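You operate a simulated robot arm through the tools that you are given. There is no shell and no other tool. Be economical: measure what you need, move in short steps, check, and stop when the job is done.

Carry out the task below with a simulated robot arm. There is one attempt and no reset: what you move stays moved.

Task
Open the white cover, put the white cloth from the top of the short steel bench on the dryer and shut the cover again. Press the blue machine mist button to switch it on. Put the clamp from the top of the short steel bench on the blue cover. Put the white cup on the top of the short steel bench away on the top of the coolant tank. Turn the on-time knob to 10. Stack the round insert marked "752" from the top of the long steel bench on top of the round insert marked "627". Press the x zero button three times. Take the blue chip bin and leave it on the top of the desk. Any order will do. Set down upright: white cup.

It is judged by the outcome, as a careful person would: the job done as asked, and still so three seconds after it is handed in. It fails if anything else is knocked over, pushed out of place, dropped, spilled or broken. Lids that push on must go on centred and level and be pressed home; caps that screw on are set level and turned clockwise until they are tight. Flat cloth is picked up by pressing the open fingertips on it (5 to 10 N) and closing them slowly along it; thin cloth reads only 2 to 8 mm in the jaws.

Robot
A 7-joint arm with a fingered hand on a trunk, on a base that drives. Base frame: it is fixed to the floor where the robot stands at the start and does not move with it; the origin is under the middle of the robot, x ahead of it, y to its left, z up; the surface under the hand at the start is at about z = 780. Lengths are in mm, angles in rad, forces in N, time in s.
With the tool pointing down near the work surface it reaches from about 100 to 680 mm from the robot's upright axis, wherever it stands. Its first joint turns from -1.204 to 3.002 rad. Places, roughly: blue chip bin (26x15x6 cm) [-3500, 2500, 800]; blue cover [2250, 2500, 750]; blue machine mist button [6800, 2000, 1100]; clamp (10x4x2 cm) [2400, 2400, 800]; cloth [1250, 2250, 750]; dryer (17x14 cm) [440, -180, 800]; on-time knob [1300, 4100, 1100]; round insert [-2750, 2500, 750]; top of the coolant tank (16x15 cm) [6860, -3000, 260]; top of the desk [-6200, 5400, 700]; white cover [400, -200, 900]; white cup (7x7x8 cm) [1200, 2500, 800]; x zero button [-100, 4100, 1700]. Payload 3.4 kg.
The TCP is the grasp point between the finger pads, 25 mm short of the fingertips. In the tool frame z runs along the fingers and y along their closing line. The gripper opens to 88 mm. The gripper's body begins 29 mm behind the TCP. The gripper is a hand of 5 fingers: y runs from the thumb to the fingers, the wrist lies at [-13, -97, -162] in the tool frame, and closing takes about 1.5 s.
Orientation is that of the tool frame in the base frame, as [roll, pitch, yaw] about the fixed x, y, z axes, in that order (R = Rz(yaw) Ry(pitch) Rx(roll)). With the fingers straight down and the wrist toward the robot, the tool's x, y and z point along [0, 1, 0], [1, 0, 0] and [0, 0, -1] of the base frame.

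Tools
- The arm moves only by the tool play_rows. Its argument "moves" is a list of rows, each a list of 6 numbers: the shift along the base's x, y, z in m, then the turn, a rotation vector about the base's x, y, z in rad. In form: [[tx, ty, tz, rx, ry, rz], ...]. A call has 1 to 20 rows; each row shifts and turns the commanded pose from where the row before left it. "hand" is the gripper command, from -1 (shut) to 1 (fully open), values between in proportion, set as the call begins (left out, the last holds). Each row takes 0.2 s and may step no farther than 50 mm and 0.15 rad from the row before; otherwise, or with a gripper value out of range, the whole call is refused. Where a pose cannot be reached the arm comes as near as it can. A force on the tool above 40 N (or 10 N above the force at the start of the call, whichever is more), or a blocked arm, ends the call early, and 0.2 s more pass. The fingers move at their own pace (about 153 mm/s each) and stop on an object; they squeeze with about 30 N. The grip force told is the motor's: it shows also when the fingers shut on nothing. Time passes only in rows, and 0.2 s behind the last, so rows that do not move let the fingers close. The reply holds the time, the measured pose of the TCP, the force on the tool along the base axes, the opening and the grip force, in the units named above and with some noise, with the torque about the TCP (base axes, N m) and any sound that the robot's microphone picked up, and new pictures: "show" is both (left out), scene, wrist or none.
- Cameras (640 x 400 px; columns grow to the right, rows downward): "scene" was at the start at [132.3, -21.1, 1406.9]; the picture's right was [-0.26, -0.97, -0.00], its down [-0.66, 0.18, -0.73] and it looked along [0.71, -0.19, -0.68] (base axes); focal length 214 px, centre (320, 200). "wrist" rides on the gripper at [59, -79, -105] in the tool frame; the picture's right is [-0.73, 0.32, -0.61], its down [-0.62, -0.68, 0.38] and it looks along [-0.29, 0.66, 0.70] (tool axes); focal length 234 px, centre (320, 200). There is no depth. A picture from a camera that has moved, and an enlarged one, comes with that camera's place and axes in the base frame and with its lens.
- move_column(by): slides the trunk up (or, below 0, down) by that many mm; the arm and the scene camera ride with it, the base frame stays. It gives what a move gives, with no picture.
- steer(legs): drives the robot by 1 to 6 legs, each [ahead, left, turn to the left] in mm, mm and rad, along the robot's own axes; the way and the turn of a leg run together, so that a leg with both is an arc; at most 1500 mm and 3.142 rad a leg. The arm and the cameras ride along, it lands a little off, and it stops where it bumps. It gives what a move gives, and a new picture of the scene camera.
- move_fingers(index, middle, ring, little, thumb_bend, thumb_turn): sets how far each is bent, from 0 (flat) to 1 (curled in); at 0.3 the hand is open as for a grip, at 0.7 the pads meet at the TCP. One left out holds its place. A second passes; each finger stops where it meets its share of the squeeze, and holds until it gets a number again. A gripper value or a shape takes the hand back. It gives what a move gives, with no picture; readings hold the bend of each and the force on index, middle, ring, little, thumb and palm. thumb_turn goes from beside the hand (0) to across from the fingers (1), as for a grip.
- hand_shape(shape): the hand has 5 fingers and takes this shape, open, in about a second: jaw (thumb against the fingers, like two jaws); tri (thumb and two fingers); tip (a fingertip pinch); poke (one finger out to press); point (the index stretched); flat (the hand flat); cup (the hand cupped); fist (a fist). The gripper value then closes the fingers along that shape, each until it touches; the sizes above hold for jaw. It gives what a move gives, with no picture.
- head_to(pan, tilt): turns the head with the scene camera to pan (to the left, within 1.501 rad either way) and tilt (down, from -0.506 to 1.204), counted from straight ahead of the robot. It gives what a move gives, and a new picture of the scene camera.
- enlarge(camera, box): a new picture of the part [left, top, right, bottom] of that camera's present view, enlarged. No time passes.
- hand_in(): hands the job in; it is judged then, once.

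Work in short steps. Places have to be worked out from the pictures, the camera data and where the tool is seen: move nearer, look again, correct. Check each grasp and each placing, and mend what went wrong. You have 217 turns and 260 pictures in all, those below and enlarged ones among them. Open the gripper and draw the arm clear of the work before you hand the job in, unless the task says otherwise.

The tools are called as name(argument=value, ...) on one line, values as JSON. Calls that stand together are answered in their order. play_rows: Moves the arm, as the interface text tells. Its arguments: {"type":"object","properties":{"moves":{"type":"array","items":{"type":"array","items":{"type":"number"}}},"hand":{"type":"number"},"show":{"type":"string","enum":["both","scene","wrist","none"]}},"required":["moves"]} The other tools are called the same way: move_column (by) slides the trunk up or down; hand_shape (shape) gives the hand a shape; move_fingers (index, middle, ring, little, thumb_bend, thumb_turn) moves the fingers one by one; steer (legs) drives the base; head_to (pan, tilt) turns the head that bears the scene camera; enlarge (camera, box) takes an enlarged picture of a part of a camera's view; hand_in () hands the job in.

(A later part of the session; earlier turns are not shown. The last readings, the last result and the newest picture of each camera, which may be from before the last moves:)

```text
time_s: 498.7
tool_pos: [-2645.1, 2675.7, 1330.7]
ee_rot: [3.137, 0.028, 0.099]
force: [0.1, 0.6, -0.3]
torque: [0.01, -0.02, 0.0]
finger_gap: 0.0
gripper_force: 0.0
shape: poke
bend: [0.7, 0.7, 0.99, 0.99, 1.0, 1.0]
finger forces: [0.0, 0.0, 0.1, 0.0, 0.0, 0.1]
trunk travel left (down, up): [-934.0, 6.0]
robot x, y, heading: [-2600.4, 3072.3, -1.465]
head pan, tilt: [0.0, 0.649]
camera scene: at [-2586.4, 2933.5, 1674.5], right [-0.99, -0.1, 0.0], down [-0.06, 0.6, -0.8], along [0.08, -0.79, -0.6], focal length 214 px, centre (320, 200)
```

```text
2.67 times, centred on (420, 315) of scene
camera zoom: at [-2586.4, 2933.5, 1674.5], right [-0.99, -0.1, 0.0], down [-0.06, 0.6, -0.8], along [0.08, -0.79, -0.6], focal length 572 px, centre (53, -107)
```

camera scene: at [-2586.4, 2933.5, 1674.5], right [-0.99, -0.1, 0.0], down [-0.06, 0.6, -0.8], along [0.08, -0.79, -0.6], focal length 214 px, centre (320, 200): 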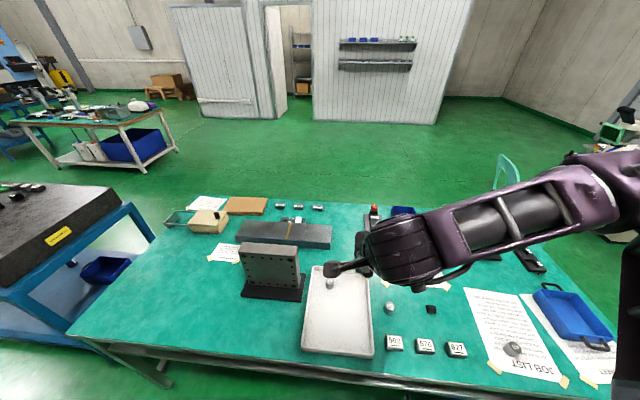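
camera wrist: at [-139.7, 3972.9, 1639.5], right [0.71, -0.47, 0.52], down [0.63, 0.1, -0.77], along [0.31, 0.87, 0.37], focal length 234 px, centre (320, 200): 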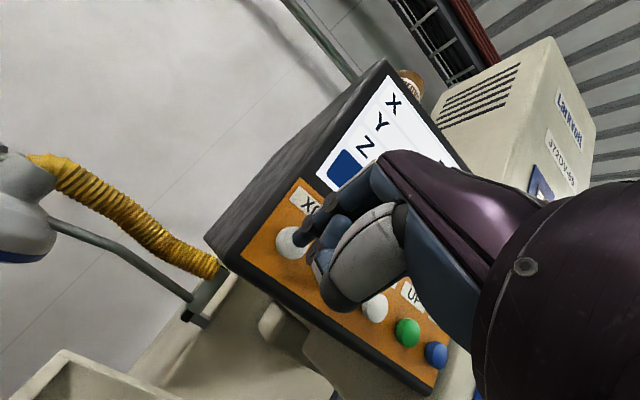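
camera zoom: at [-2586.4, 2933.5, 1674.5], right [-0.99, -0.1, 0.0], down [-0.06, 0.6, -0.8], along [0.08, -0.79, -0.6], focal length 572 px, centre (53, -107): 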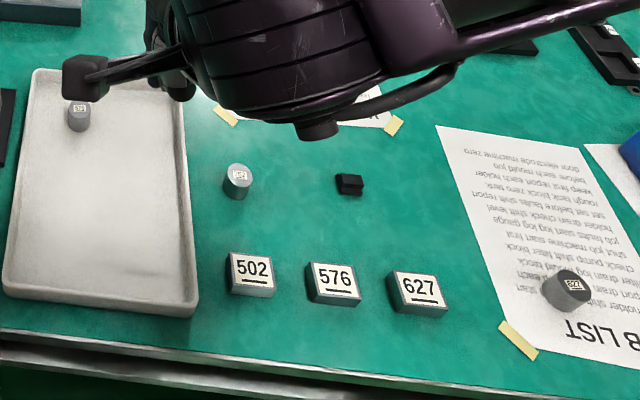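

enlarge(camera="scene", box=[490, 330, 540, 362])

enlarge(camera="scene", box=[315, 270, 415, 332])

```text
12.50 times, centred on (515, 346) of scene
camera zoom: at [-2586.4, 2933.5, 1674.5], right [-0.99, -0.1, 0.0], down [-0.06, 0.6, -0.8], along [0.08, -0.79, -0.6], focal length 2681 px, centre (-2118, -1625)
```

zoom: 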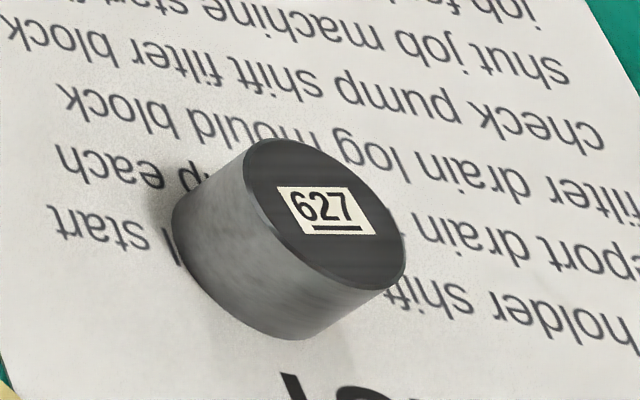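

```text
6.40 times, centred on (365, 301) of scene
camera zoom: at [-2586.4, 2933.5, 1674.5], right [-0.99, -0.1, 0.0], down [-0.06, 0.6, -0.8], along [0.08, -0.79, -0.6], focal length 1373 px, centre (32, -446)
```

zoom: 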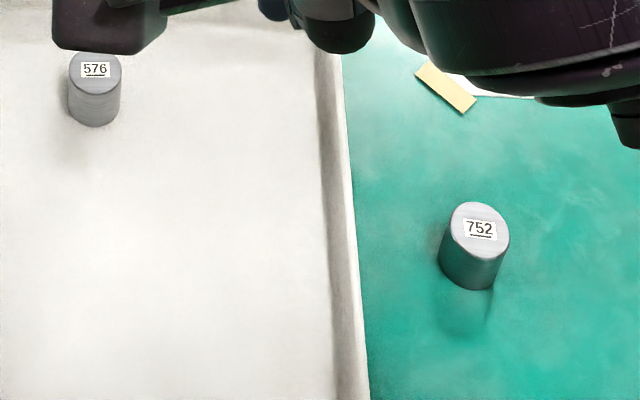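

752 is at ≈[−2824,2480] and 627 (on the job list paper) at ≈[−3238,2583]. Straighten up, move in, jaw shape, lower the trunk.

hand_shape(shape="jaw")

steer(legs=[[80, -85, -0.105]])

move_column(by=-230)

```text
time_s: 499.6
tool_pos: [-2645.8, 2676.4, 1329.7]
ee_rot: [3.137, 0.028, 0.099]
force: [0.9, 0.1, 0.0]
torque: [-0.02, 0.0, 0.01]
finger_gap: 87.9
gripper_force: 0.1
shape: jaw
bend: [0.3, 0.3, 0.3, 0.3, 0.3, 0.98]
finger forces: [0.0, 0.1, 0.0, 0.0, 0.0, 0.0]
trunk travel left (down, up): [-934.0, 6.0]
robot x, y, heading: [-2599.8, 3070.4, -1.473]
head pan, tilt: [0.0, 0.649]
```

```text
time_s: 500.9
tool_pos: [-2766.4, 2599.5, 1331.1]
ee_rot: [3.136, 0.029, -0.006]
force: [-0.3, -0.9, -0.5]
torque: [0.01, -0.01, 0.02]
finger_gap: 87.8
gripper_force: 0.0
shape: jaw
bend: [0.3, 0.3, 0.3, 0.3, 0.3, 0.98]
finger forces: [0.0, 0.0, 0.1, 0.1, 0.1, 0.1]
trunk travel left (down, up): [-934.0, 6.0]
robot x, y, heading: [-2683.6, 2985.2, -1.58]
head pan, tilt: [0.0, 0.649]
camera scene: at [-2679.4, 2850.3, 1674.6], right [-1.0, 0.01, 0.0], down [0.0, 0.6, -0.8], along [-0.01, -0.8, -0.6], focal length 214 px, centre (320, 200)
```

scene: 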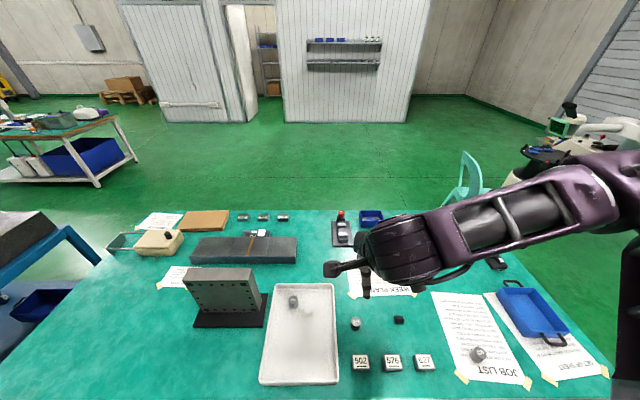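

```text
time_s: 503.3
tool_pos: [-2767.2, 2598.6, 1099.9]
ee_rot: [3.135, 0.028, -0.005]
force: [-0.5, 0.3, 0.1]
torque: [0.0, -0.03, -0.02]
finger_gap: 88.0
gripper_force: 0.1
shape: jaw
bend: [0.3, 0.3, 0.3, 0.3, 0.3, 0.98]
finger forces: [0.0, 0.1, 0.0, 0.0, 0.1, 0.1]
trunk travel left (down, up): [-704.0, 236.0]
robot x, y, heading: [-2685.2, 2987.0, -1.579]
head pan, tilt: [0.0, 0.649]
```

Move the hand over 752 and look with the wrist camera.

play_rows(moves=[[-0.0145, -0.031, -0.03, 0, 0, 0], [-0.0145, -0.031, -0.03, 0, 0, 0], [-0.0145, -0.031, -0.03, 0, 0, 0], [-0.0145, -0.031, -0.03, 0, 0, 0], [0, 0, -0.04, 0, 0, 0], [0, 0, -0.03, 0, 0, 0], [0, 0, 0, 0, 0, 0]], show="wrist")

```text
time_s: 504.9
tool_pos: [-2825.3, 2472.2, 910.6]
ee_rot: [3.135, 0.028, -0.009]
force: [1.1, -0.1, -0.3]
torque: [-0.03, -0.03, -0.02]
finger_gap: 88.2
gripper_force: 0.0
shape: jaw
bend: [0.3, 0.3, 0.3, 0.3, 0.3, 0.98]
finger forces: [0.0, 0.0, 0.0, 0.1, 0.0, 0.0]
trunk travel left (down, up): [-704.0, 236.0]
robot x, y, heading: [-2686.3, 2986.0, -1.58]
head pan, tilt: [0.0, 0.649]
camera wrist: at [-2762.7, 2553.1, 1011.1], right [-0.71, -0.31, 0.63], down [-0.63, 0.68, -0.37], along [-0.31, -0.66, -0.68], focal length 234 px, centre (320, 200)
```

wrist: 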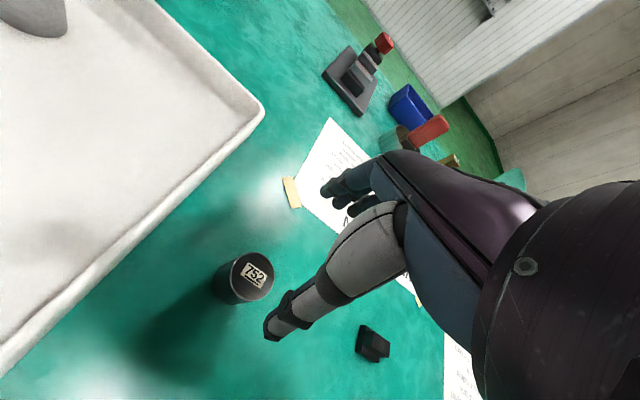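

Insert at ≈[−2825,2483]. Shift 10 mm, descend so the fingertips hold only its upper part, and grip.

play_rows(moves=[[0, 0.01, -0.035, 0, 0, 0], [0, 0, -0.03, 0, 0, 0], [0, 0, -0.02, 0, 0, 0], [0, 0, -0.01, 0, 0, 0], [0, 0, 0, 0, 0, 0]], show="none")

play_rows(moves=[[0, 0, 0, 0, 0, 0], [0, 0, 0, 0, 0, 0], [0, 0, 0, 0, 0, 0], [0, 0, 0, 0, 0, 0], [0, 0, 0, 0, 0, 0], [0, 0, 0, 0, 0, 0], [0, 0, 0, 0, 0, 0]], hand=-1, show="wrist")

```text
time_s: 506.2
tool_pos: [-2824.4, 2479.9, 822.6]
ee_rot: [3.115, 0.024, -0.006]
force: [-1.4, 4.9, 21.5]
torque: [-0.71, 0.14, -0.04]
finger_gap: 84.5
gripper_force: 0.1
shape: jaw
bend: [0.3, 0.3, 0.3, 0.3, 0.27, 0.98]
finger forces: [0.3, 19.2, 0.0, 0.1, 2.5, 0.1]
trunk travel left (down, up): [-704.0, 236.0]
robot x, y, heading: [-2683.0, 2983.6, -1.579]
head pan, tilt: [0.0, 0.649]
stopped in row 5: the force on the tool passed its limit at 41 N (the readings are from after the stop); the commanded pose is now the measured one
```

```text
time_s: 506.8
tool_pos: [-2819.7, 2477.8, 825.2]
ee_rot: [3.113, 0.017, -0.005]
force: [-1.0, 9.1, 26.3]
torque: [0.44, 0.01, 0.0]
finger_gap: 29.3
gripper_force: 30.2
shape: jaw
bend: [0.74, 0.57, 0.6, 0.57, 0.73, 1.0]
finger forces: [15.3, 6.9, 0.0, 0.0, 43.5, 0.0]
trunk travel left (down, up): [-704.0, 236.0]
robot x, y, heading: [-2682.6, 2985.6, -1.578]
head pan, tilt: [0.0, 0.649]
stopped in row 2: the force on the tool passed its limit at 45 N (the readings are from after the stop); the commanded pose is now the measured one
camera wrist: at [-2760.0, 2561.1, 926.4], right [-0.72, -0.3, 0.63], down [-0.63, 0.67, -0.39], along [-0.3, -0.68, -0.67], focal length 234 px, centre (320, 200)
```

wrist: 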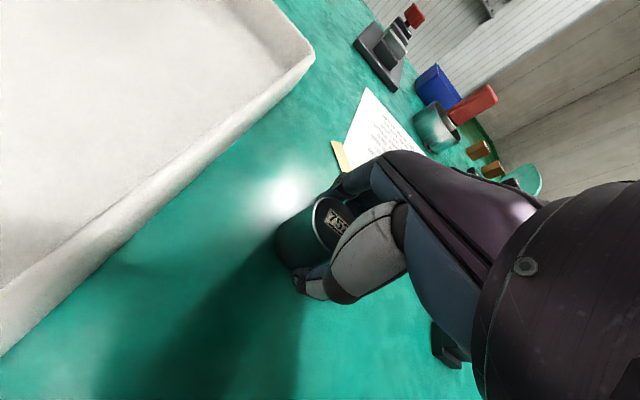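

Bench here is at z≈797, so the grip is too low. Open, raise 14 mm, and re-grip higher.

play_rows(moves=[[0, 0, 0, 0, 0, 0], [0, 0, 0.004, 0, 0, 0], [0, 0, 0.006, 0, 0, 0], [0, 0.002, 0.006, 0, 0, 0], [0, 0, 0, 0, 0, 0]], hand=0.5, show="none")

play_rows(moves=[[0, 0, 0, 0, 0, 0], [0, 0, 0, 0, 0, 0], [0, 0, 0, 0, 0, 0], [0, 0, 0, 0, 0, 0], [0, 0, 0, 0, 0, 0], [0, 0, 0, 0, 0, 0]], hand=-1, show="none")

play_rows(moves=[[0, 0, 0.02, 0, 0, 0], [0, 0, 0.04, 0, 0, 0], [0, 0, 0.04, 0, 0, 0], [0, 0, 0, 0, 0, 0]], show="wrist")

```text
time_s: 508.0
tool_pos: [-2822.8, 2480.9, 838.6]
ee_rot: [3.121, 0.019, -0.006]
force: [-0.5, 0.7, 0.2]
torque: [0.01, 0.03, 0.0]
finger_gap: 65.8
gripper_force: 0.1
shape: jaw
bend: [0.27, 0.36, 0.33, 0.34, 0.54, 0.99]
finger forces: [0.1, 0.0, 0.0, 0.0, 0.1, 0.1]
trunk travel left (down, up): [-704.0, 236.0]
robot x, y, heading: [-2679.8, 2982.1, -1.581]
head pan, tilt: [0.0, 0.649]
```

```text
time_s: 509.4
tool_pos: [-2822.6, 2480.8, 838.9]
ee_rot: [3.119, 0.02, -0.005]
force: [-0.8, 0.7, 0.3]
torque: [0.03, 0.02, 0.01]
finger_gap: 26.1
gripper_force: 29.7
shape: jaw
bend: [0.74, 0.55, 0.57, 0.53, 0.75, 1.0]
finger forces: [16.5, 6.4, 0.0, 0.0, 23.2, 0.0]
trunk travel left (down, up): [-704.0, 236.0]
robot x, y, heading: [-2683.5, 2988.6, -1.577]
head pan, tilt: [0.0, 0.649]
```

```text
time_s: 510.4
tool_pos: [-2822.5, 2480.6, 938.0]
ee_rot: [3.122, 0.019, -0.004]
force: [-0.3, 0.4, -3.2]
torque: [0.03, 0.01, 0.02]
finger_gap: 25.2
gripper_force: 29.9
shape: jaw
bend: [0.74, 0.56, 0.57, 0.53, 0.76, 1.0]
finger forces: [17.1, 6.8, 0.0, 0.1, 21.8, 0.1]
trunk travel left (down, up): [-704.0, 236.0]
robot x, y, heading: [-2680.5, 2985.2, -1.582]
head pan, tilt: [0.0, 0.649]
camera wrist: at [-2760.9, 2562.7, 1038.6], right [-0.72, -0.31, 0.63], down [-0.63, 0.68, -0.38], along [-0.31, -0.67, -0.68], focal length 234 px, centre (320, 200)
```

wrist: 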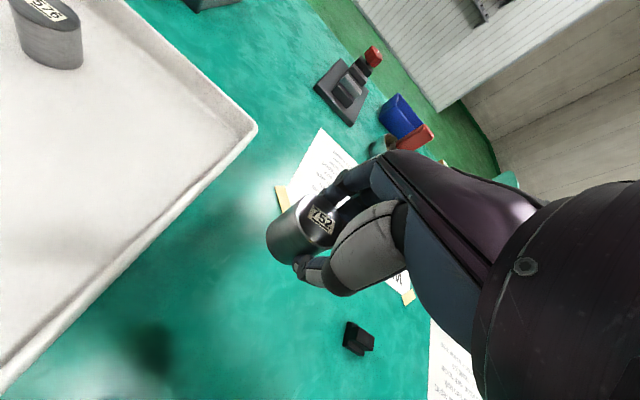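

Held (bottom = TCP−42). Drive right 405 mm and back 60 mm toward 627, then look.

steer(legs=[[-60, -405, 0.01]])

play_rows(moves=[[0, 0.04, 0, 0, 0, 0], [0, 0, 0, 0, 0, 0]], show="wrist")

```text
time_s: 512.9
tool_pos: [-3219.6, 2540.1, 937.5]
ee_rot: [3.122, 0.02, 0.003]
force: [0.3, 0.0, -2.9]
torque: [0.03, 0.02, 0.03]
finger_gap: 25.3
gripper_force: 30.0
shape: jaw
bend: [0.74, 0.56, 0.57, 0.53, 0.76, 1.0]
finger forces: [17.0, 6.7, 0.0, 0.0, 21.8, 0.1]
trunk travel left (down, up): [-704.0, 236.0]
robot x, y, heading: [-3087.9, 3046.6, -1.567]
head pan, tilt: [0.0, 0.649]
camera scene: at [-3083.3, 2910.0, 1444.4], right [-1.0, 0.0, 0.0], down [0.0, 0.6, -0.8], along [0.0, -0.8, -0.6], focal length 214 px, centre (320, 200)
```

scene: 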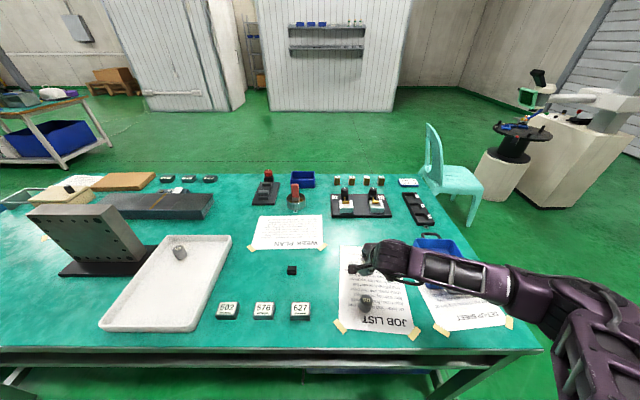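

```text
time_s: 513.5
tool_pos: [-3219.3, 2582.2, 936.3]
ee_rot: [3.122, 0.021, 0.005]
force: [-0.5, -0.2, -3.6]
torque: [0.01, 0.02, 0.04]
finger_gap: 25.1
gripper_force: 30.2
shape: jaw
bend: [0.74, 0.56, 0.57, 0.53, 0.76, 1.0]
finger forces: [17.0, 6.7, 0.0, 0.0, 21.6, 0.0]
trunk travel left (down, up): [-704.0, 236.0]
robot x, y, heading: [-3087.0, 3047.8, -1.569]
head pan, tilt: [0.0, 0.649]
camera wrist: at [-3158.4, 2663.9, 1038.1], right [-0.71, -0.31, 0.63], down [-0.63, 0.67, -0.38], along [-0.3, -0.67, -0.68], focal length 234 px, centre (320, 200)
```

wrist: 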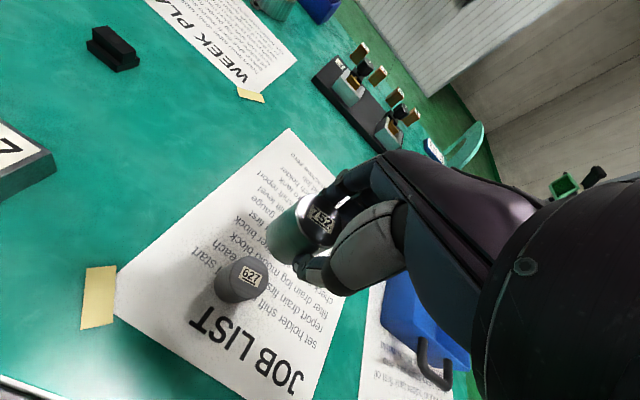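

Refine: shift (−5,+7) mm and lower to just above 627, then check the alignment closely.

play_rows(moves=[[-0.0055, 0.007, -0.02, 0, 0, 0], [0, 0, -0.02, 0, 0, 0], [0, 0, -0.01, 0, 0, 0], [0, 0, 0, 0, 0, 0]], show="none")

enlarge(camera="wrist", box=[200, 160, 400, 285])

enlarge(camera="scene", box=[320, 240, 420, 340])

```text
time_s: 514.5
tool_pos: [-3225.2, 2588.4, 887.0]
ee_rot: [3.121, 0.019, 0.003]
force: [-0.2, 0.2, -2.5]
torque: [0.02, 0.0, -0.02]
finger_gap: 25.3
gripper_force: 30.3
shape: jaw
bend: [0.74, 0.56, 0.57, 0.53, 0.76, 1.0]
finger forces: [16.9, 6.6, 0.0, 0.0, 21.7, 0.0]
trunk travel left (down, up): [-704.0, 236.0]
robot x, y, heading: [-3084.9, 3043.4, -1.572]
head pan, tilt: [0.0, 0.649]
```

```text
3.20 times, centred on (300, 222) of wrist
camera zoom: at [-3164.4, 2669.9, 988.2], right [-0.71, -0.31, 0.63], down [-0.63, 0.67, -0.38], along [-0.3, -0.67, -0.68], focal length 749 px, centre (384, 128)
```

zoom: 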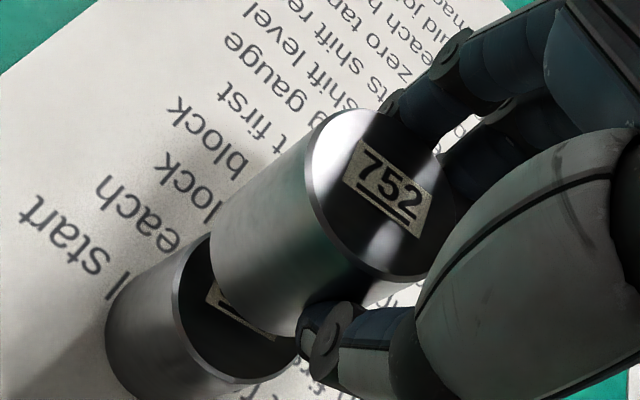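

```text
4.00 times, centred on (370, 290) of scene
camera zoom: at [-3083.0, 2909.9, 1444.4], right [-1.0, 0.0, 0.0], down [0.0, 0.6, -0.8], along [0.0, -0.8, -0.6], focal length 858 px, centre (120, -160)
```

zoom: 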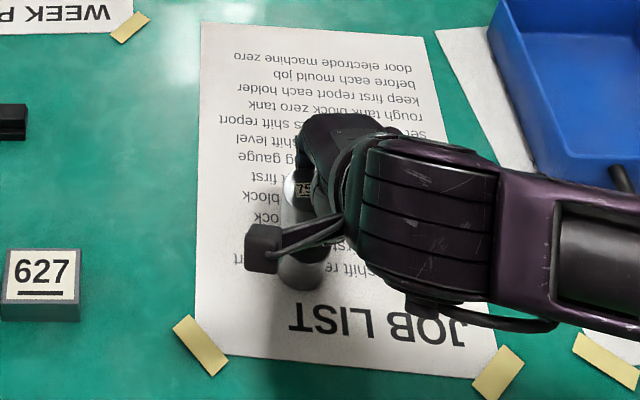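

Alignment of 752's base with 627's top agrees in both views. Lower gently to contact.

play_rows(moves=[[0, 0, -0.008, 0, 0, 0], [0, 0, -0.003, 0, 0, 0], [0, 0, -0.002, 0, 0, 0], [0, 0, -0.002, 0, 0, 0], [0, 0, 0, 0, 0, 0]], show="none")

```text
time_s: 515.7
tool_pos: [-3224.5, 2589.5, 874.3]
ee_rot: [3.113, 0.019, 0.005]
force: [-2.5, -0.3, 21.4]
torque: [-0.36, -0.02, -0.04]
finger_gap: 27.1
gripper_force: 30.0
shape: jaw
bend: [0.74, 0.56, 0.57, 0.53, 0.78, 1.0]
finger forces: [18.1, 9.6, 0.0, 0.0, 24.2, 0.0]
trunk travel left (down, up): [-704.0, 236.0]
robot x, y, heading: [-3086.3, 3048.9, -1.564]
head pan, tilt: [0.0, 0.649]
```

play_rows(moves=[[0, 0, 0.002, 0, 0, 0], [0, 0, 0, 0, 0, 0]], show="none")

enlarge(camera="wrist", box=[200, 160, 400, 285])

```text
time_s: 516.3
tool_pos: [-3223.5, 2589.7, 875.2]
ee_rot: [3.118, 0.017, 0.004]
force: [-1.6, 0.3, 15.5]
torque: [-0.24, -0.03, -0.1]
finger_gap: 27.4
gripper_force: 29.5
shape: jaw
bend: [0.74, 0.56, 0.57, 0.53, 0.78, 1.0]
finger forces: [17.8, 8.0, 0.0, 0.0, 22.9, 0.0]
trunk travel left (down, up): [-704.0, 236.0]
robot x, y, heading: [-3085.8, 3045.8, -1.564]
head pan, tilt: [0.0, 0.649]
```

```text
3.20 times, centred on (300, 222) of wrist
camera zoom: at [-3163.7, 2672.0, 976.5], right [-0.71, -0.31, 0.63], down [-0.63, 0.67, -0.39], along [-0.3, -0.67, -0.68], focal length 749 px, centre (384, 128)
```

zoom: 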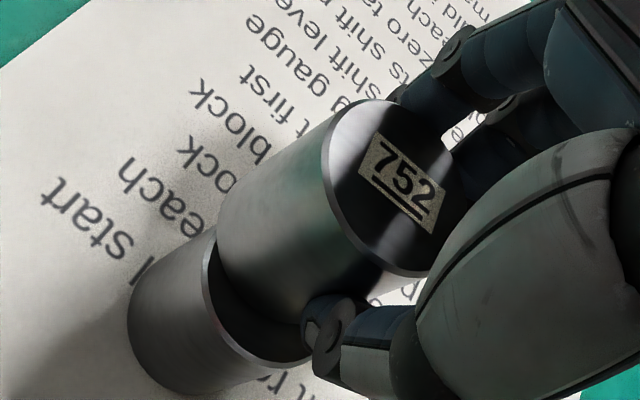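

752 is off by ≈4–5 mm (crescent of 627 visible). Lift 4 mm, shift (−3,+3.5) mm and set again.

play_rows(moves=[[0, 0, 0.006, 0, 0, 0], [-0.003, 0.0035, 0, 0, 0, 0], [0, 0, -0.003, 0, 0, 0], [0, 0, -0.003, 0, 0, 0], [0, 0, -0.001, 0, 0, 0], [0, 0, 0, 0, 0, 0]], show="none")

enlarge(camera="wrist", box=[200, 160, 400, 285])

```text
time_s: 517.7
tool_pos: [-3227.3, 2592.4, 875.2]
ee_rot: [3.117, 0.019, 0.007]
force: [-1.4, -0.7, 12.9]
torque: [-0.18, 0.03, -0.06]
finger_gap: 27.2
gripper_force: 30.0
shape: jaw
bend: [0.74, 0.57, 0.57, 0.53, 0.78, 1.0]
finger forces: [17.6, 7.8, 0.0, 0.0, 22.6, 0.0]
trunk travel left (down, up): [-704.0, 236.0]
robot x, y, heading: [-3085.2, 3046.1, -1.568]
head pan, tilt: [0.0, 0.649]
```

```text
3.20 times, centred on (300, 222) of wrist
camera zoom: at [-3166.5, 2675.2, 976.3], right [-0.71, -0.31, 0.63], down [-0.63, 0.67, -0.39], along [-0.3, -0.68, -0.67], focal length 749 px, centre (384, 128)
```

zoom: 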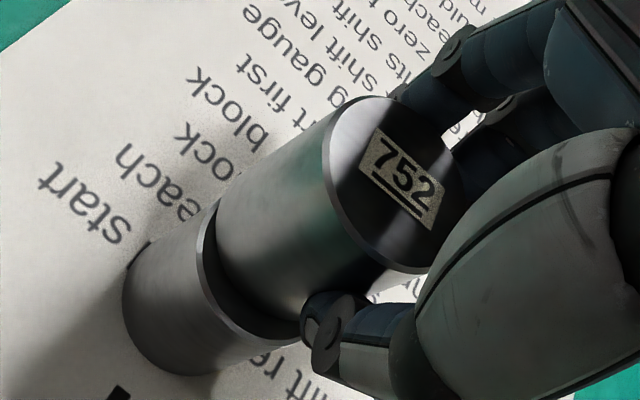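

Well centred now. Release and lift straight up.

play_rows(moves=[[0, 0, 0.001, 0, 0, 0], [0, 0, 0, 0, 0, 0], [0, 0, 0, 0, 0, 0], [0, 0, 0, 0, 0, 0], [0, 0, 0.01, 0, 0, 0], [0, 0, 0.03, 0, 0, 0], [0, 0, 0.045, 0, 0, 0], [0, 0, 0.045, 0, 0, 0], [0, 0, 0, 0, 0, 0]], hand=0.7, show="none")

enlarge(camera="wrist", box=[160, 200, 360, 325])

```text
time_s: 519.7
tool_pos: [-3229.2, 2593.3, 1004.4]
ee_rot: [3.124, 0.018, 0.006]
force: [0.1, 0.5, 0.9]
torque: [-0.04, 0.0, 0.0]
finger_gap: 74.9
gripper_force: 0.1
shape: jaw
bend: [0.28, 0.33, 0.31, 0.32, 0.43, 0.99]
finger forces: [0.0, 0.0, 0.0, 0.0, 0.0, 0.1]
trunk travel left (down, up): [-704.0, 236.0]
robot x, y, heading: [-3083.1, 3041.3, -1.565]
head pan, tilt: [0.0, 0.649]
```

```text
3.20 times, centred on (260, 262) of wrist
camera zoom: at [-3169.0, 2675.6, 1106.6], right [-0.71, -0.31, 0.63], down [-0.63, 0.67, -0.39], along [-0.3, -0.67, -0.68], focal length 749 px, centre (512, 0)
```

zoom: 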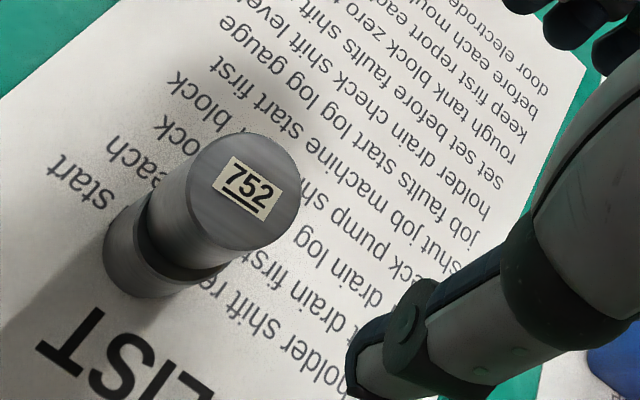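

Stack is good. Now the blue chip bin: move right so that it's ahead, and look.

steer(legs=[[-40, -280, 0]])

enlarge(camera="scene", box=[260, 180, 420, 330])

```text
time_s: 521.7
tool_pos: [-3511.7, 2631.3, 1004.0]
ee_rot: [3.119, 0.018, 0.009]
force: [-0.4, -0.6, 0.7]
torque: [0.01, -0.03, 0.01]
finger_gap: 74.8
gripper_force: 0.1
shape: jaw
bend: [0.28, 0.33, 0.31, 0.32, 0.43, 0.99]
finger forces: [0.0, 0.0, 0.0, 0.1, 0.0, 0.1]
trunk travel left (down, up): [-704.0, 236.0]
robot x, y, heading: [-3370.1, 3088.4, -1.566]
head pan, tilt: [0.0, 0.649]
camera scene: at [-3366.7, 2948.8, 1444.5], right [-1.0, -0.01, 0.0], down [0.0, 0.6, -0.8], along [0.01, -0.8, -0.6], focal length 214 px, centre (320, 200)
```

scene: 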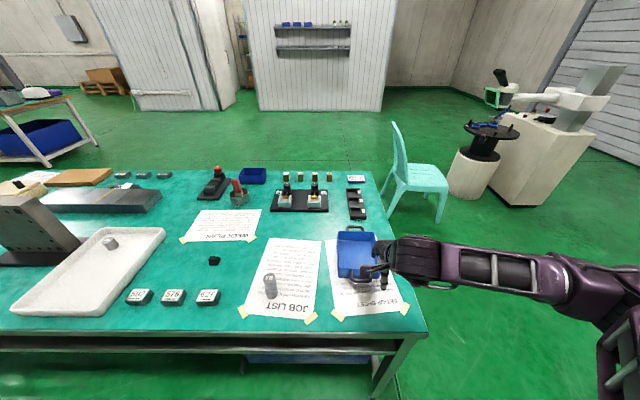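

```text
2.67 times, centred on (340, 255) of scene
camera zoom: at [-3366.7, 2948.8, 1444.5], right [-1.0, -0.01, 0.0], down [0.0, 0.6, -0.8], along [0.01, -0.8, -0.6], focal length 572 px, centre (267, 53)
```

zoom: 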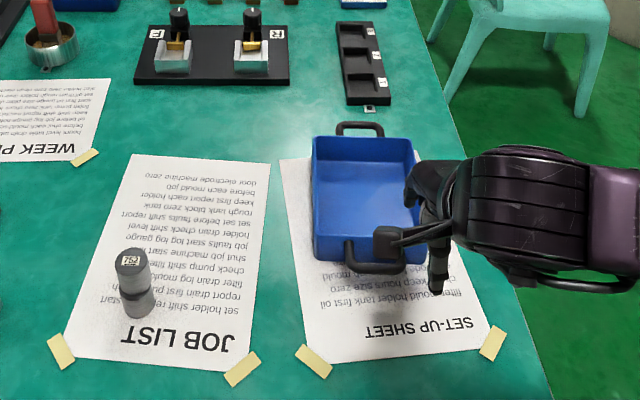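

The bin is ≈170×145 mm (plus end handles), centred ≈[−3490,2450]. I'll pinch its near side wall from the bench's end: drive around, facing +x.

steer(legs=[[0, -650, 0], [0, 0, 1.566], [0, -480, 0]])

enlarge(camera="scene", box=[240, 190, 440, 350])

```text
time_s: 531.6
tool_pos: [-3577.5, 2435.8, 1005.0]
ee_rot: [3.12, 0.02, 1.554]
force: [0.0, -0.4, -0.1]
torque: [0.02, 0.02, 0.02]
finger_gap: 74.7
gripper_force: 0.1
shape: jaw
bend: [0.28, 0.33, 0.31, 0.32, 0.43, 0.99]
finger forces: [0.0, 0.0, 0.1, 0.1, 0.0, 0.0]
trunk travel left (down, up): [-704.0, 236.0]
robot x, y, heading: [-4028.1, 2587.8, -0.014]
head pan, tilt: [0.0, 0.649]
camera scene: at [-3889.9, 2587.7, 1444.5], right [-0.02, -1.0, 0.0], down [-0.6, 0.01, -0.8], along [0.8, -0.01, -0.6], focal length 214 px, centre (320, 200)
```

scene: 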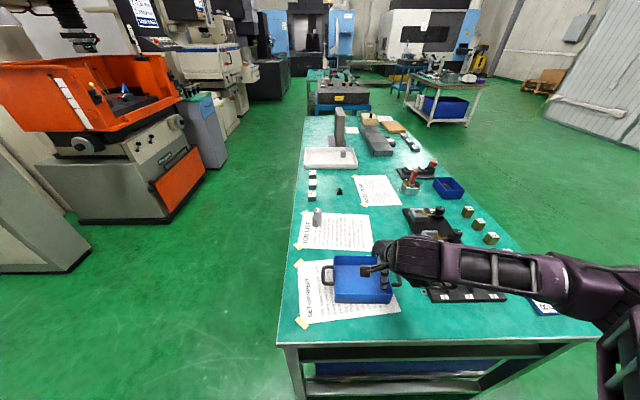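

```text
2.50 times, centred on (340, 270) of scene
camera zoom: at [-3889.9, 2587.7, 1444.5], right [-0.02, -1.0, 0.0], down [-0.6, 0.01, -0.8], along [0.8, -0.01, -0.6], focal length 536 px, centre (270, 25)
```

zoom: 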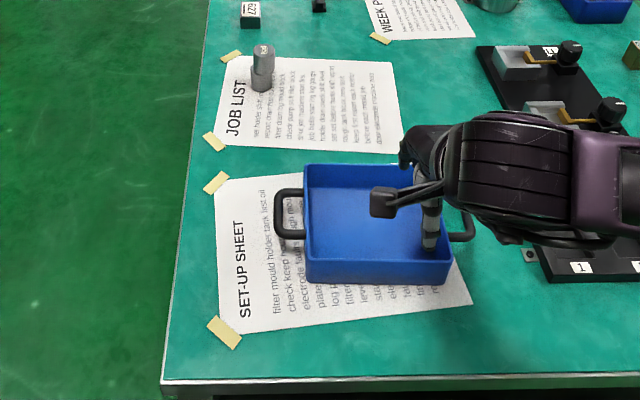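

Near wall at x≈−3561, y 2370–2540, rim z≈857. Centre the hand over it and descend, fingers inside, thumb outside.

play_rows(moves=[[0.008, 0.01, -0.03, 0, 0, 0], [0.008, 0.009, -0.035, 0, 0, 0], [0, 0, -0.035, 0, 0, 0], [0, 0, 0, 0, 0, 0]], show="wrist")

```text
time_s: 532.6
tool_pos: [-3562.9, 2455.9, 902.9]
ee_rot: [3.121, 0.017, 1.554]
force: [0.2, 0.8, -0.8]
torque: [-0.01, -0.01, 0.0]
finger_gap: 74.6
gripper_force: 0.0
shape: jaw
bend: [0.28, 0.33, 0.31, 0.32, 0.43, 0.99]
finger forces: [0.0, 0.1, 0.0, 0.0, 0.1, 0.0]
trunk travel left (down, up): [-704.0, 236.0]
robot x, y, heading: [-4028.4, 2589.9, -0.016]
head pan, tilt: [0.0, 0.649]
camera wrist: at [-3642.6, 2518.7, 1004.5], right [0.3, -0.72, 0.63], down [-0.68, -0.62, -0.39], along [0.67, -0.31, -0.68], focal length 234 px, centre (320, 200)
```

wrist: 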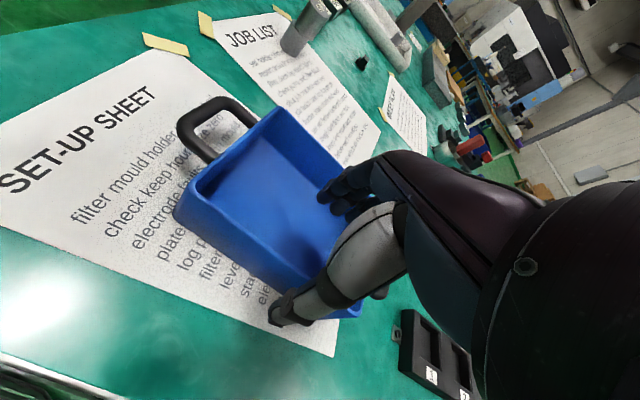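

Straddling the wall correctly. Descend and grip.

play_rows(moves=[[0, 0, -0.03, 0, 0, 0], [0, 0, -0.02, 0, 0, 0], [0, 0, -0.01, 0, 0, 0], [0, 0, -0.004, 0, 0, 0], [0, 0, 0, 0, 0, 0]], show="none")

play_rows(moves=[[0, 0, 0, 0, 0, 0], [0, 0, 0, 0, 0, 0], [0, 0, 0, 0, 0, 0], [0, 0, 0, 0, 0, 0], [0, 0, 0, 0, 0, 0], [0, 0, 0, 0, 0, 0], [0, 0, 0, 0, 0, 0]], hand=-1, show="wrist")

```text
time_s: 533.8
tool_pos: [-3561.9, 2455.9, 840.3]
ee_rot: [3.12, 0.019, 1.554]
force: [-0.1, 0.5, 0.2]
torque: [0.0, 0.0, -0.02]
finger_gap: 74.8
gripper_force: 0.0
shape: jaw
bend: [0.28, 0.33, 0.31, 0.32, 0.43, 0.99]
finger forces: [0.0, 0.0, 0.0, 0.0, 0.0, 0.0]
trunk travel left (down, up): [-704.0, 236.0]
robot x, y, heading: [-4028.3, 2587.5, -0.018]
head pan, tilt: [0.0, 0.649]
```

```text
time_s: 535.4
tool_pos: [-3563.7, 2456.3, 840.4]
ee_rot: [3.12, 0.02, 1.555]
force: [0.0, 0.7, -0.6]
torque: [0.06, 0.0, 0.08]
finger_gap: 0.1
gripper_force: 30.2
shape: jaw
bend: [0.7, 0.7, 0.7, 0.7, 0.72, 1.0]
finger forces: [15.9, 7.2, 3.2, 1.0, 27.4, 0.0]
trunk travel left (down, up): [-704.0, 236.0]
robot x, y, heading: [-4029.1, 2591.4, -0.014]
head pan, tilt: [0.0, 0.649]
camera wrist: at [-3642.7, 2519.2, 942.4], right [0.3, -0.72, 0.63], down [-0.68, -0.62, -0.39], along [0.67, -0.31, -0.68], focal length 234 px, centre (320, 200)
```

wrist: 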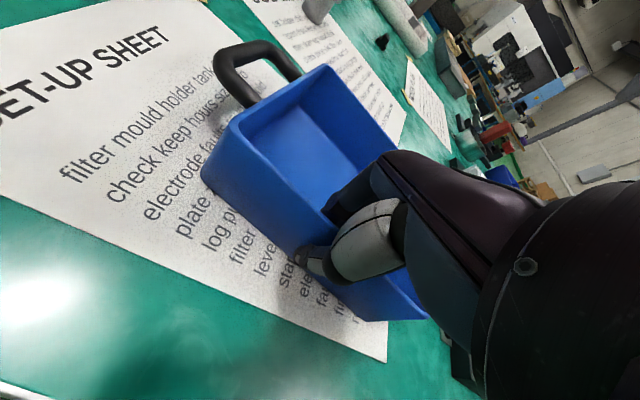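

All fingers bear on the thin wall. Lift slowly.

play_rows(moves=[[0, 0, 0.01, 0, 0, 0], [0, 0, 0.02, 0, 0, 0], [0, 0, 0.03, 0, 0, 0], [0, 0, 0.03, 0, 0, 0], [0, 0, 0, 0, 0, 0]], show="both")

```text
time_s: 536.6
tool_pos: [-3561.1, 2455.4, 930.7]
ee_rot: [3.12, 0.021, 1.555]
force: [0.4, 0.5, -2.3]
torque: [0.02, 0.17, -0.02]
finger_gap: 0.0
gripper_force: 29.9
shape: jaw
bend: [0.7, 0.7, 0.7, 0.7, 0.73, 1.0]
finger forces: [19.5, 6.6, 2.7, 0.3, 28.7, 0.0]
trunk travel left (down, up): [-704.0, 236.0]
robot x, y, heading: [-4029.1, 2587.9, -0.014]
head pan, tilt: [0.0, 0.649]
camera scene: at [-3889.3, 2587.7, 1444.4], right [-0.02, -1.0, 0.0], down [-0.6, 0.01, -0.8], along [0.8, -0.01, -0.6], focal length 214 px, centre (320, 200)
camera wrist: at [-3640.6, 2519.0, 1033.1], right [0.3, -0.72, 0.63], down [-0.68, -0.62, -0.39], along [0.67, -0.31, -0.68], focal length 234 px, centre (320, 200)
```

scene: 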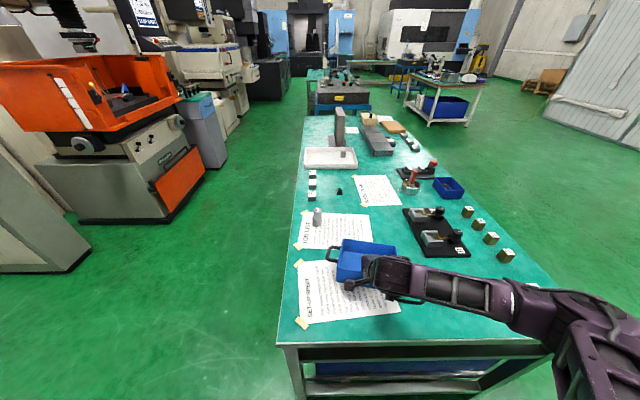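
wrist: 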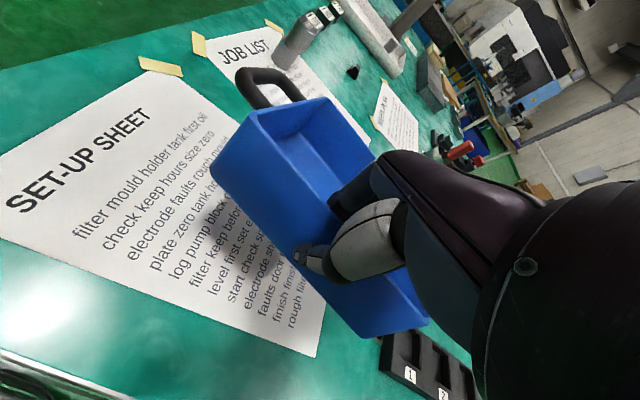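

The bin hangs well (2.3 N). Raise, back away from the bench, and turn toward the desk to look.

move_column(by=60)

steer(legs=[[-350, 0, 0], [0, 0, 2.2]])

head_to(pan=0.15, tilt=0.3)

```text
time_s: 537.6
tool_pos: [-3559.8, 2456.5, 991.2]
ee_rot: [3.121, 0.02, 1.555]
force: [-0.8, 0.1, -1.8]
torque: [0.05, 0.15, 0.01]
finger_gap: 0.1
gripper_force: 29.7
shape: jaw
bend: [0.7, 0.7, 0.7, 0.7, 0.73, 1.0]
finger forces: [19.6, 6.5, 2.7, 0.3, 28.7, 0.0]
trunk travel left (down, up): [-764.0, 176.0]
robot x, y, heading: [-4030.3, 2591.2, -0.016]
head pan, tilt: [0.0, 0.649]
```

```text
time_s: 545.0
tool_pos: [-4518.2, 3062.3, 992.2]
ee_rot: [3.121, 0.018, -2.583]
force: [0.0, 0.1, -1.7]
torque: [-0.17, -0.07, 0.0]
finger_gap: 0.0
gripper_force: 30.0
shape: jaw
bend: [0.7, 0.7, 0.7, 0.7, 0.73, 1.0]
finger forces: [18.9, 6.3, 2.7, 0.2, 27.6, 0.0]
trunk travel left (down, up): [-764.0, 176.0]
robot x, y, heading: [-4381.0, 2594.4, 2.126]
head pan, tilt: [0.0, 0.649]
camera scene: at [-4445.8, 2713.8, 1504.5], right [0.85, 0.53, 0.0], down [0.32, -0.51, -0.8], along [-0.42, 0.68, -0.6], focal length 214 px, centre (320, 200)
```

scene: 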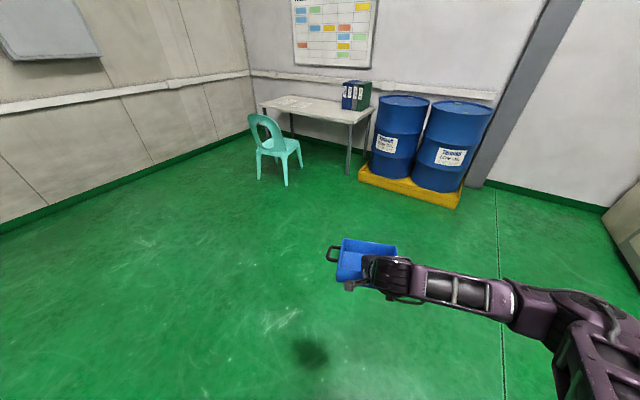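

```text
time_s: 545.8
tool_pos: [-4516.9, 3063.4, 991.7]
ee_rot: [3.119, 0.019, -2.584]
force: [0.5, -2.1, -1.8]
torque: [-0.13, -0.01, -0.02]
finger_gap: 0.0
gripper_force: 30.4
shape: jaw
bend: [0.7, 0.7, 0.7, 0.7, 0.73, 1.0]
finger forces: [19.0, 6.2, 2.6, 0.2, 27.6, 0.1]
trunk travel left (down, up): [-764.0, 176.0]
robot x, y, heading: [-4377.6, 2598.1, 2.126]
head pan, tilt: [0.15, 0.3]
camera scene: at [-4460.5, 2711.1, 1536.2], right [0.76, 0.65, 0.0], down [0.19, -0.23, -0.95], along [-0.62, 0.73, -0.3], focal length 214 px, centre (320, 200)
```

scene: 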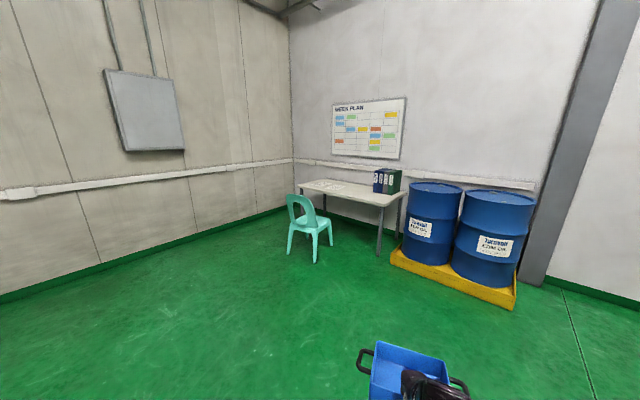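

The desk spans x −6.94…−5.48, y 5.07…5.8, chair in front left, drums right. Drive diagonally toward its right part, stopping short.

steer(legs=[[1300, -106, 0], [950, 0, 0]])

head_to(pan=0.0, tilt=0.7)

```text
time_s: 557.0
tool_pos: [-5585.8, 5055.4, 990.5]
ee_rot: [3.122, 0.019, -2.603]
force: [0.6, 0.5, -2.4]
torque: [-0.16, -0.03, 0.02]
finger_gap: 0.1
gripper_force: 29.9
shape: jaw
bend: [0.7, 0.7, 0.7, 0.7, 0.73, 1.0]
finger forces: [19.0, 6.2, 2.6, 0.3, 27.7, 0.0]
trunk travel left (down, up): [-764.0, 176.0]
robot x, y, heading: [-5450.3, 4588.0, 2.109]
head pan, tilt: [0.15, 0.3]
camera scene: at [-5535.8, 4703.7, 1536.2], right [0.77, 0.63, 0.0], down [0.19, -0.23, -0.96], along [-0.61, 0.74, -0.3], focal length 214 px, centre (320, 200)
```

scene: 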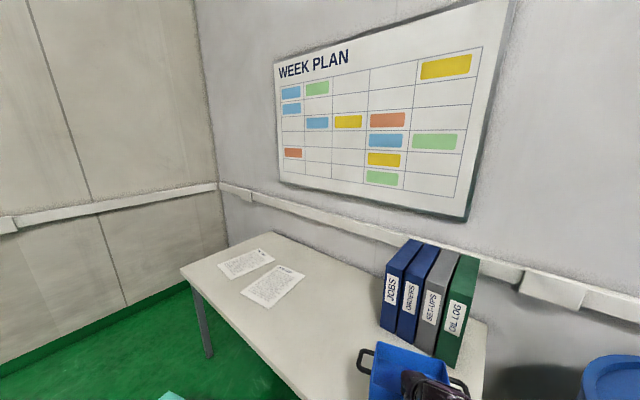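

```text
time_s: 557.8
tool_pos: [-5586.2, 5056.6, 991.9]
ee_rot: [3.121, 0.018, -2.603]
force: [0.0, 0.3, -2.3]
torque: [-0.15, -0.05, -0.03]
finger_gap: 0.1
gripper_force: 29.8
shape: jaw
bend: [0.7, 0.7, 0.7, 0.7, 0.73, 1.0]
finger forces: [19.1, 6.2, 2.6, 0.1, 27.7, 0.0]
trunk travel left (down, up): [-764.0, 176.0]
robot x, y, heading: [-5452.6, 4590.4, 2.108]
head pan, tilt: [0.0, 0.7]
camera scene: at [-5520.0, 4704.4, 1500.2], right [0.86, 0.51, 0.0], down [0.33, -0.55, -0.77], along [-0.39, 0.66, -0.64], focal length 214 px, centre (320, 200)
```

scene: 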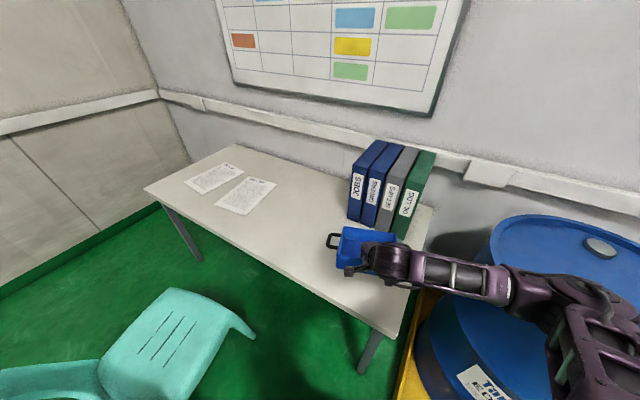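

Free spot: bin centre ≈[−5800,5230], clear of the binders (y≥5430) and chair. Nudge the base forward-left, then finish with the arm.

steer(legs=[[140, 62, 0]])

play_rows(moves=[[-0.02, 0.012, -0.03, 0, 0, 0], [-0.02, 0.012, -0.03, 0, 0, 0], [0, 0, -0.03, 0, 0, 0], [0, 0, 0, 0, 0, 0]], show="scene")

```text
time_s: 559.2
tool_pos: [-5710.1, 5142.1, 990.1]
ee_rot: [3.119, 0.02, -2.6]
force: [0.1, 0.3, -2.0]
torque: [-0.15, -0.04, -0.02]
finger_gap: 0.1
gripper_force: 29.7
shape: jaw
bend: [0.7, 0.7, 0.7, 0.7, 0.73, 1.0]
finger forces: [19.1, 6.2, 2.7, 0.2, 27.8, 0.1]
trunk travel left (down, up): [-764.0, 176.0]
robot x, y, heading: [-5575.9, 4676.5, 2.103]
head pan, tilt: [0.0, 0.7]
camera scene: at [-5643.6, 4790.4, 1500.1], right [0.86, 0.51, 0.0], down [0.33, -0.55, -0.76], along [-0.39, 0.66, -0.64], focal length 214 px, centre (320, 200)
```

scene: 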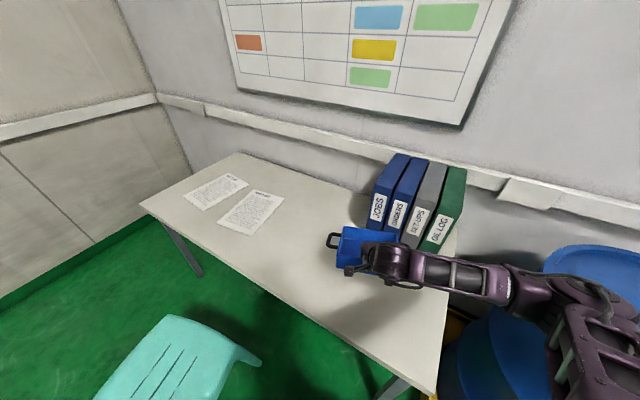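

```text
time_s: 560.2
tool_pos: [-5750.7, 5164.6, 899.7]
ee_rot: [3.122, 0.019, -2.601]
force: [0.2, -0.2, -2.6]
torque: [-0.15, -0.04, 0.02]
finger_gap: 0.0
gripper_force: 30.3
shape: jaw
bend: [0.7, 0.7, 0.7, 0.7, 0.73, 1.0]
finger forces: [19.3, 6.2, 2.6, 0.1, 27.8, 0.1]
trunk travel left (down, up): [-764.0, 176.0]
robot x, y, heading: [-5578.4, 4674.7, 2.108]
head pan, tilt: [0.0, 0.7]
camera scene: at [-5644.1, 4790.6, 1500.1], right [0.86, 0.51, 0.0], down [0.33, -0.55, -0.76], along [-0.39, 0.66, -0.64], focal length 214 px, centre (320, 200)
```

scene: 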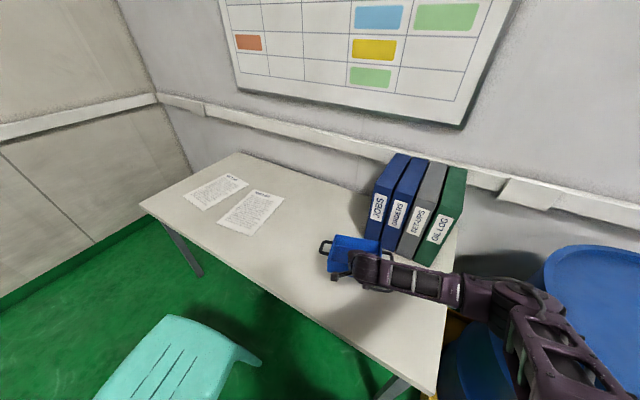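

Clear of the binders. Lower via arm until contact.

play_rows(moves=[[0, 0, -0.03, 0, 0, 0], [0, 0, -0.03, 0, 0, 0], [0, 0, -0.012, 0, 0, 0], [0, 0, -0.01, 0, 0, 0], [0, 0, -0.008, 0, 0, 0], [0, 0, -0.008, 0, 0, 0], [0, 0, -0.006, 0, 0, 0], [0, 0, 0, 0, 0, 0]], show="wrist")

```text
time_s: 562.0
tool_pos: [-5749.5, 5166.9, 797.5]
ee_rot: [3.124, 0.022, -2.602]
force: [-0.8, -0.1, -1.8]
torque: [-0.02, 0.03, 0.0]
finger_gap: 0.0
gripper_force: 30.0
shape: jaw
bend: [0.7, 0.7, 0.7, 0.7, 0.73, 1.0]
finger forces: [18.1, 6.3, 2.6, 0.1, 27.0, 0.0]
trunk travel left (down, up): [-764.0, 176.0]
robot x, y, heading: [-5575.0, 4674.4, 2.107]
head pan, tilt: [0.0, 0.7]
camera wrist: at [-5760.4, 5067.4, 898.6], right [0.45, 0.63, 0.63], down [0.89, -0.26, -0.38], along [-0.08, 0.73, -0.68], focal length 234 px, centre (320, 200)
```

wrist: 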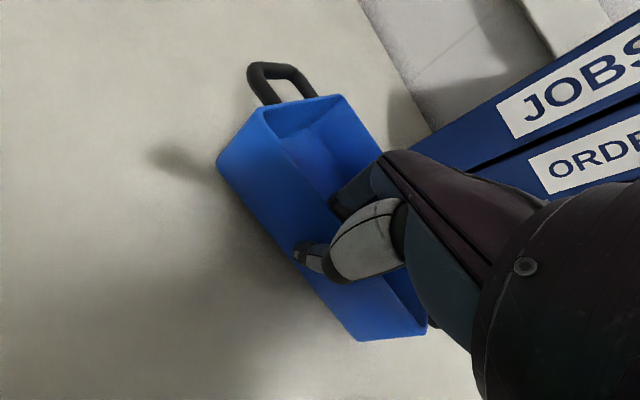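

The torque vanished – the far edge has touched. Lower further so the bin settles flat.

play_rows(moves=[[0, 0, -0.004, 0, 0, 0], [0, 0, -0.004, 0, 0, 0], [0, 0, -0.004, 0, 0, 0], [0, 0, -0.003, 0, 0, 0], [0, 0, 0, 0, 0, 0]], show="none")

```text
time_s: 563.2
tool_pos: [-5750.7, 5165.5, 783.8]
ee_rot: [3.128, 0.024, -2.606]
force: [-0.2, -0.3, -0.2]
torque: [-0.01, 0.05, 0.04]
finger_gap: 0.2
gripper_force: 29.7
shape: jaw
bend: [0.7, 0.7, 0.7, 0.7, 0.73, 1.0]
finger forces: [18.2, 6.0, 2.2, 0.1, 26.6, 0.0]
trunk travel left (down, up): [-764.0, 176.0]
robot x, y, heading: [-5576.0, 4671.6, 2.111]
head pan, tilt: [0.0, 0.7]
```

play_rows(moves=[[0, 0, -0.003, 0, 0, 0], [0, 0, -0.003, 0, 0, 0], [0, 0, -0.003, 0, 0, 0], [0, 0, -0.003, 0, 0, 0], [0, 0, 0, 0, 0, 0]], show="none")

enlarge(camera="scene", box=[280, 180, 480, 320])

```text
time_s: 564.4
tool_pos: [-5751.9, 5165.0, 778.8]
ee_rot: [3.127, 0.026, -2.606]
force: [0.1, 1.8, 9.4]
torque: [0.04, 0.05, 0.04]
finger_gap: 0.2
gripper_force: 30.0
shape: jaw
bend: [0.7, 0.7, 0.7, 0.7, 0.73, 1.0]
finger forces: [19.8, 7.3, 2.7, 0.0, 27.5, 0.0]
out of reach, approached as far as the arm can: row 1, 4
trunk travel left (down, up): [-764.0, 176.0]
robot x, y, heading: [-5579.6, 4676.0, 2.106]
head pan, tilt: [0.0, 0.7]
```

```text
2.86 times, centred on (380, 250) of scene
camera zoom: at [-5643.2, 4789.0, 1500.4], right [0.86, 0.51, 0.0], down [0.33, -0.55, -0.77], along [-0.39, 0.66, -0.64], focal length 613 px, centre (149, 57)
```

zoom: 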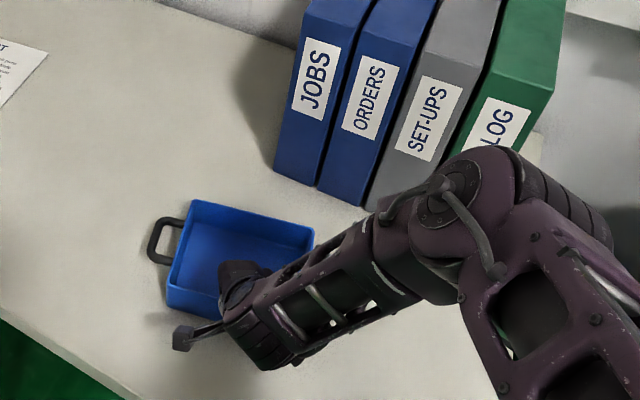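

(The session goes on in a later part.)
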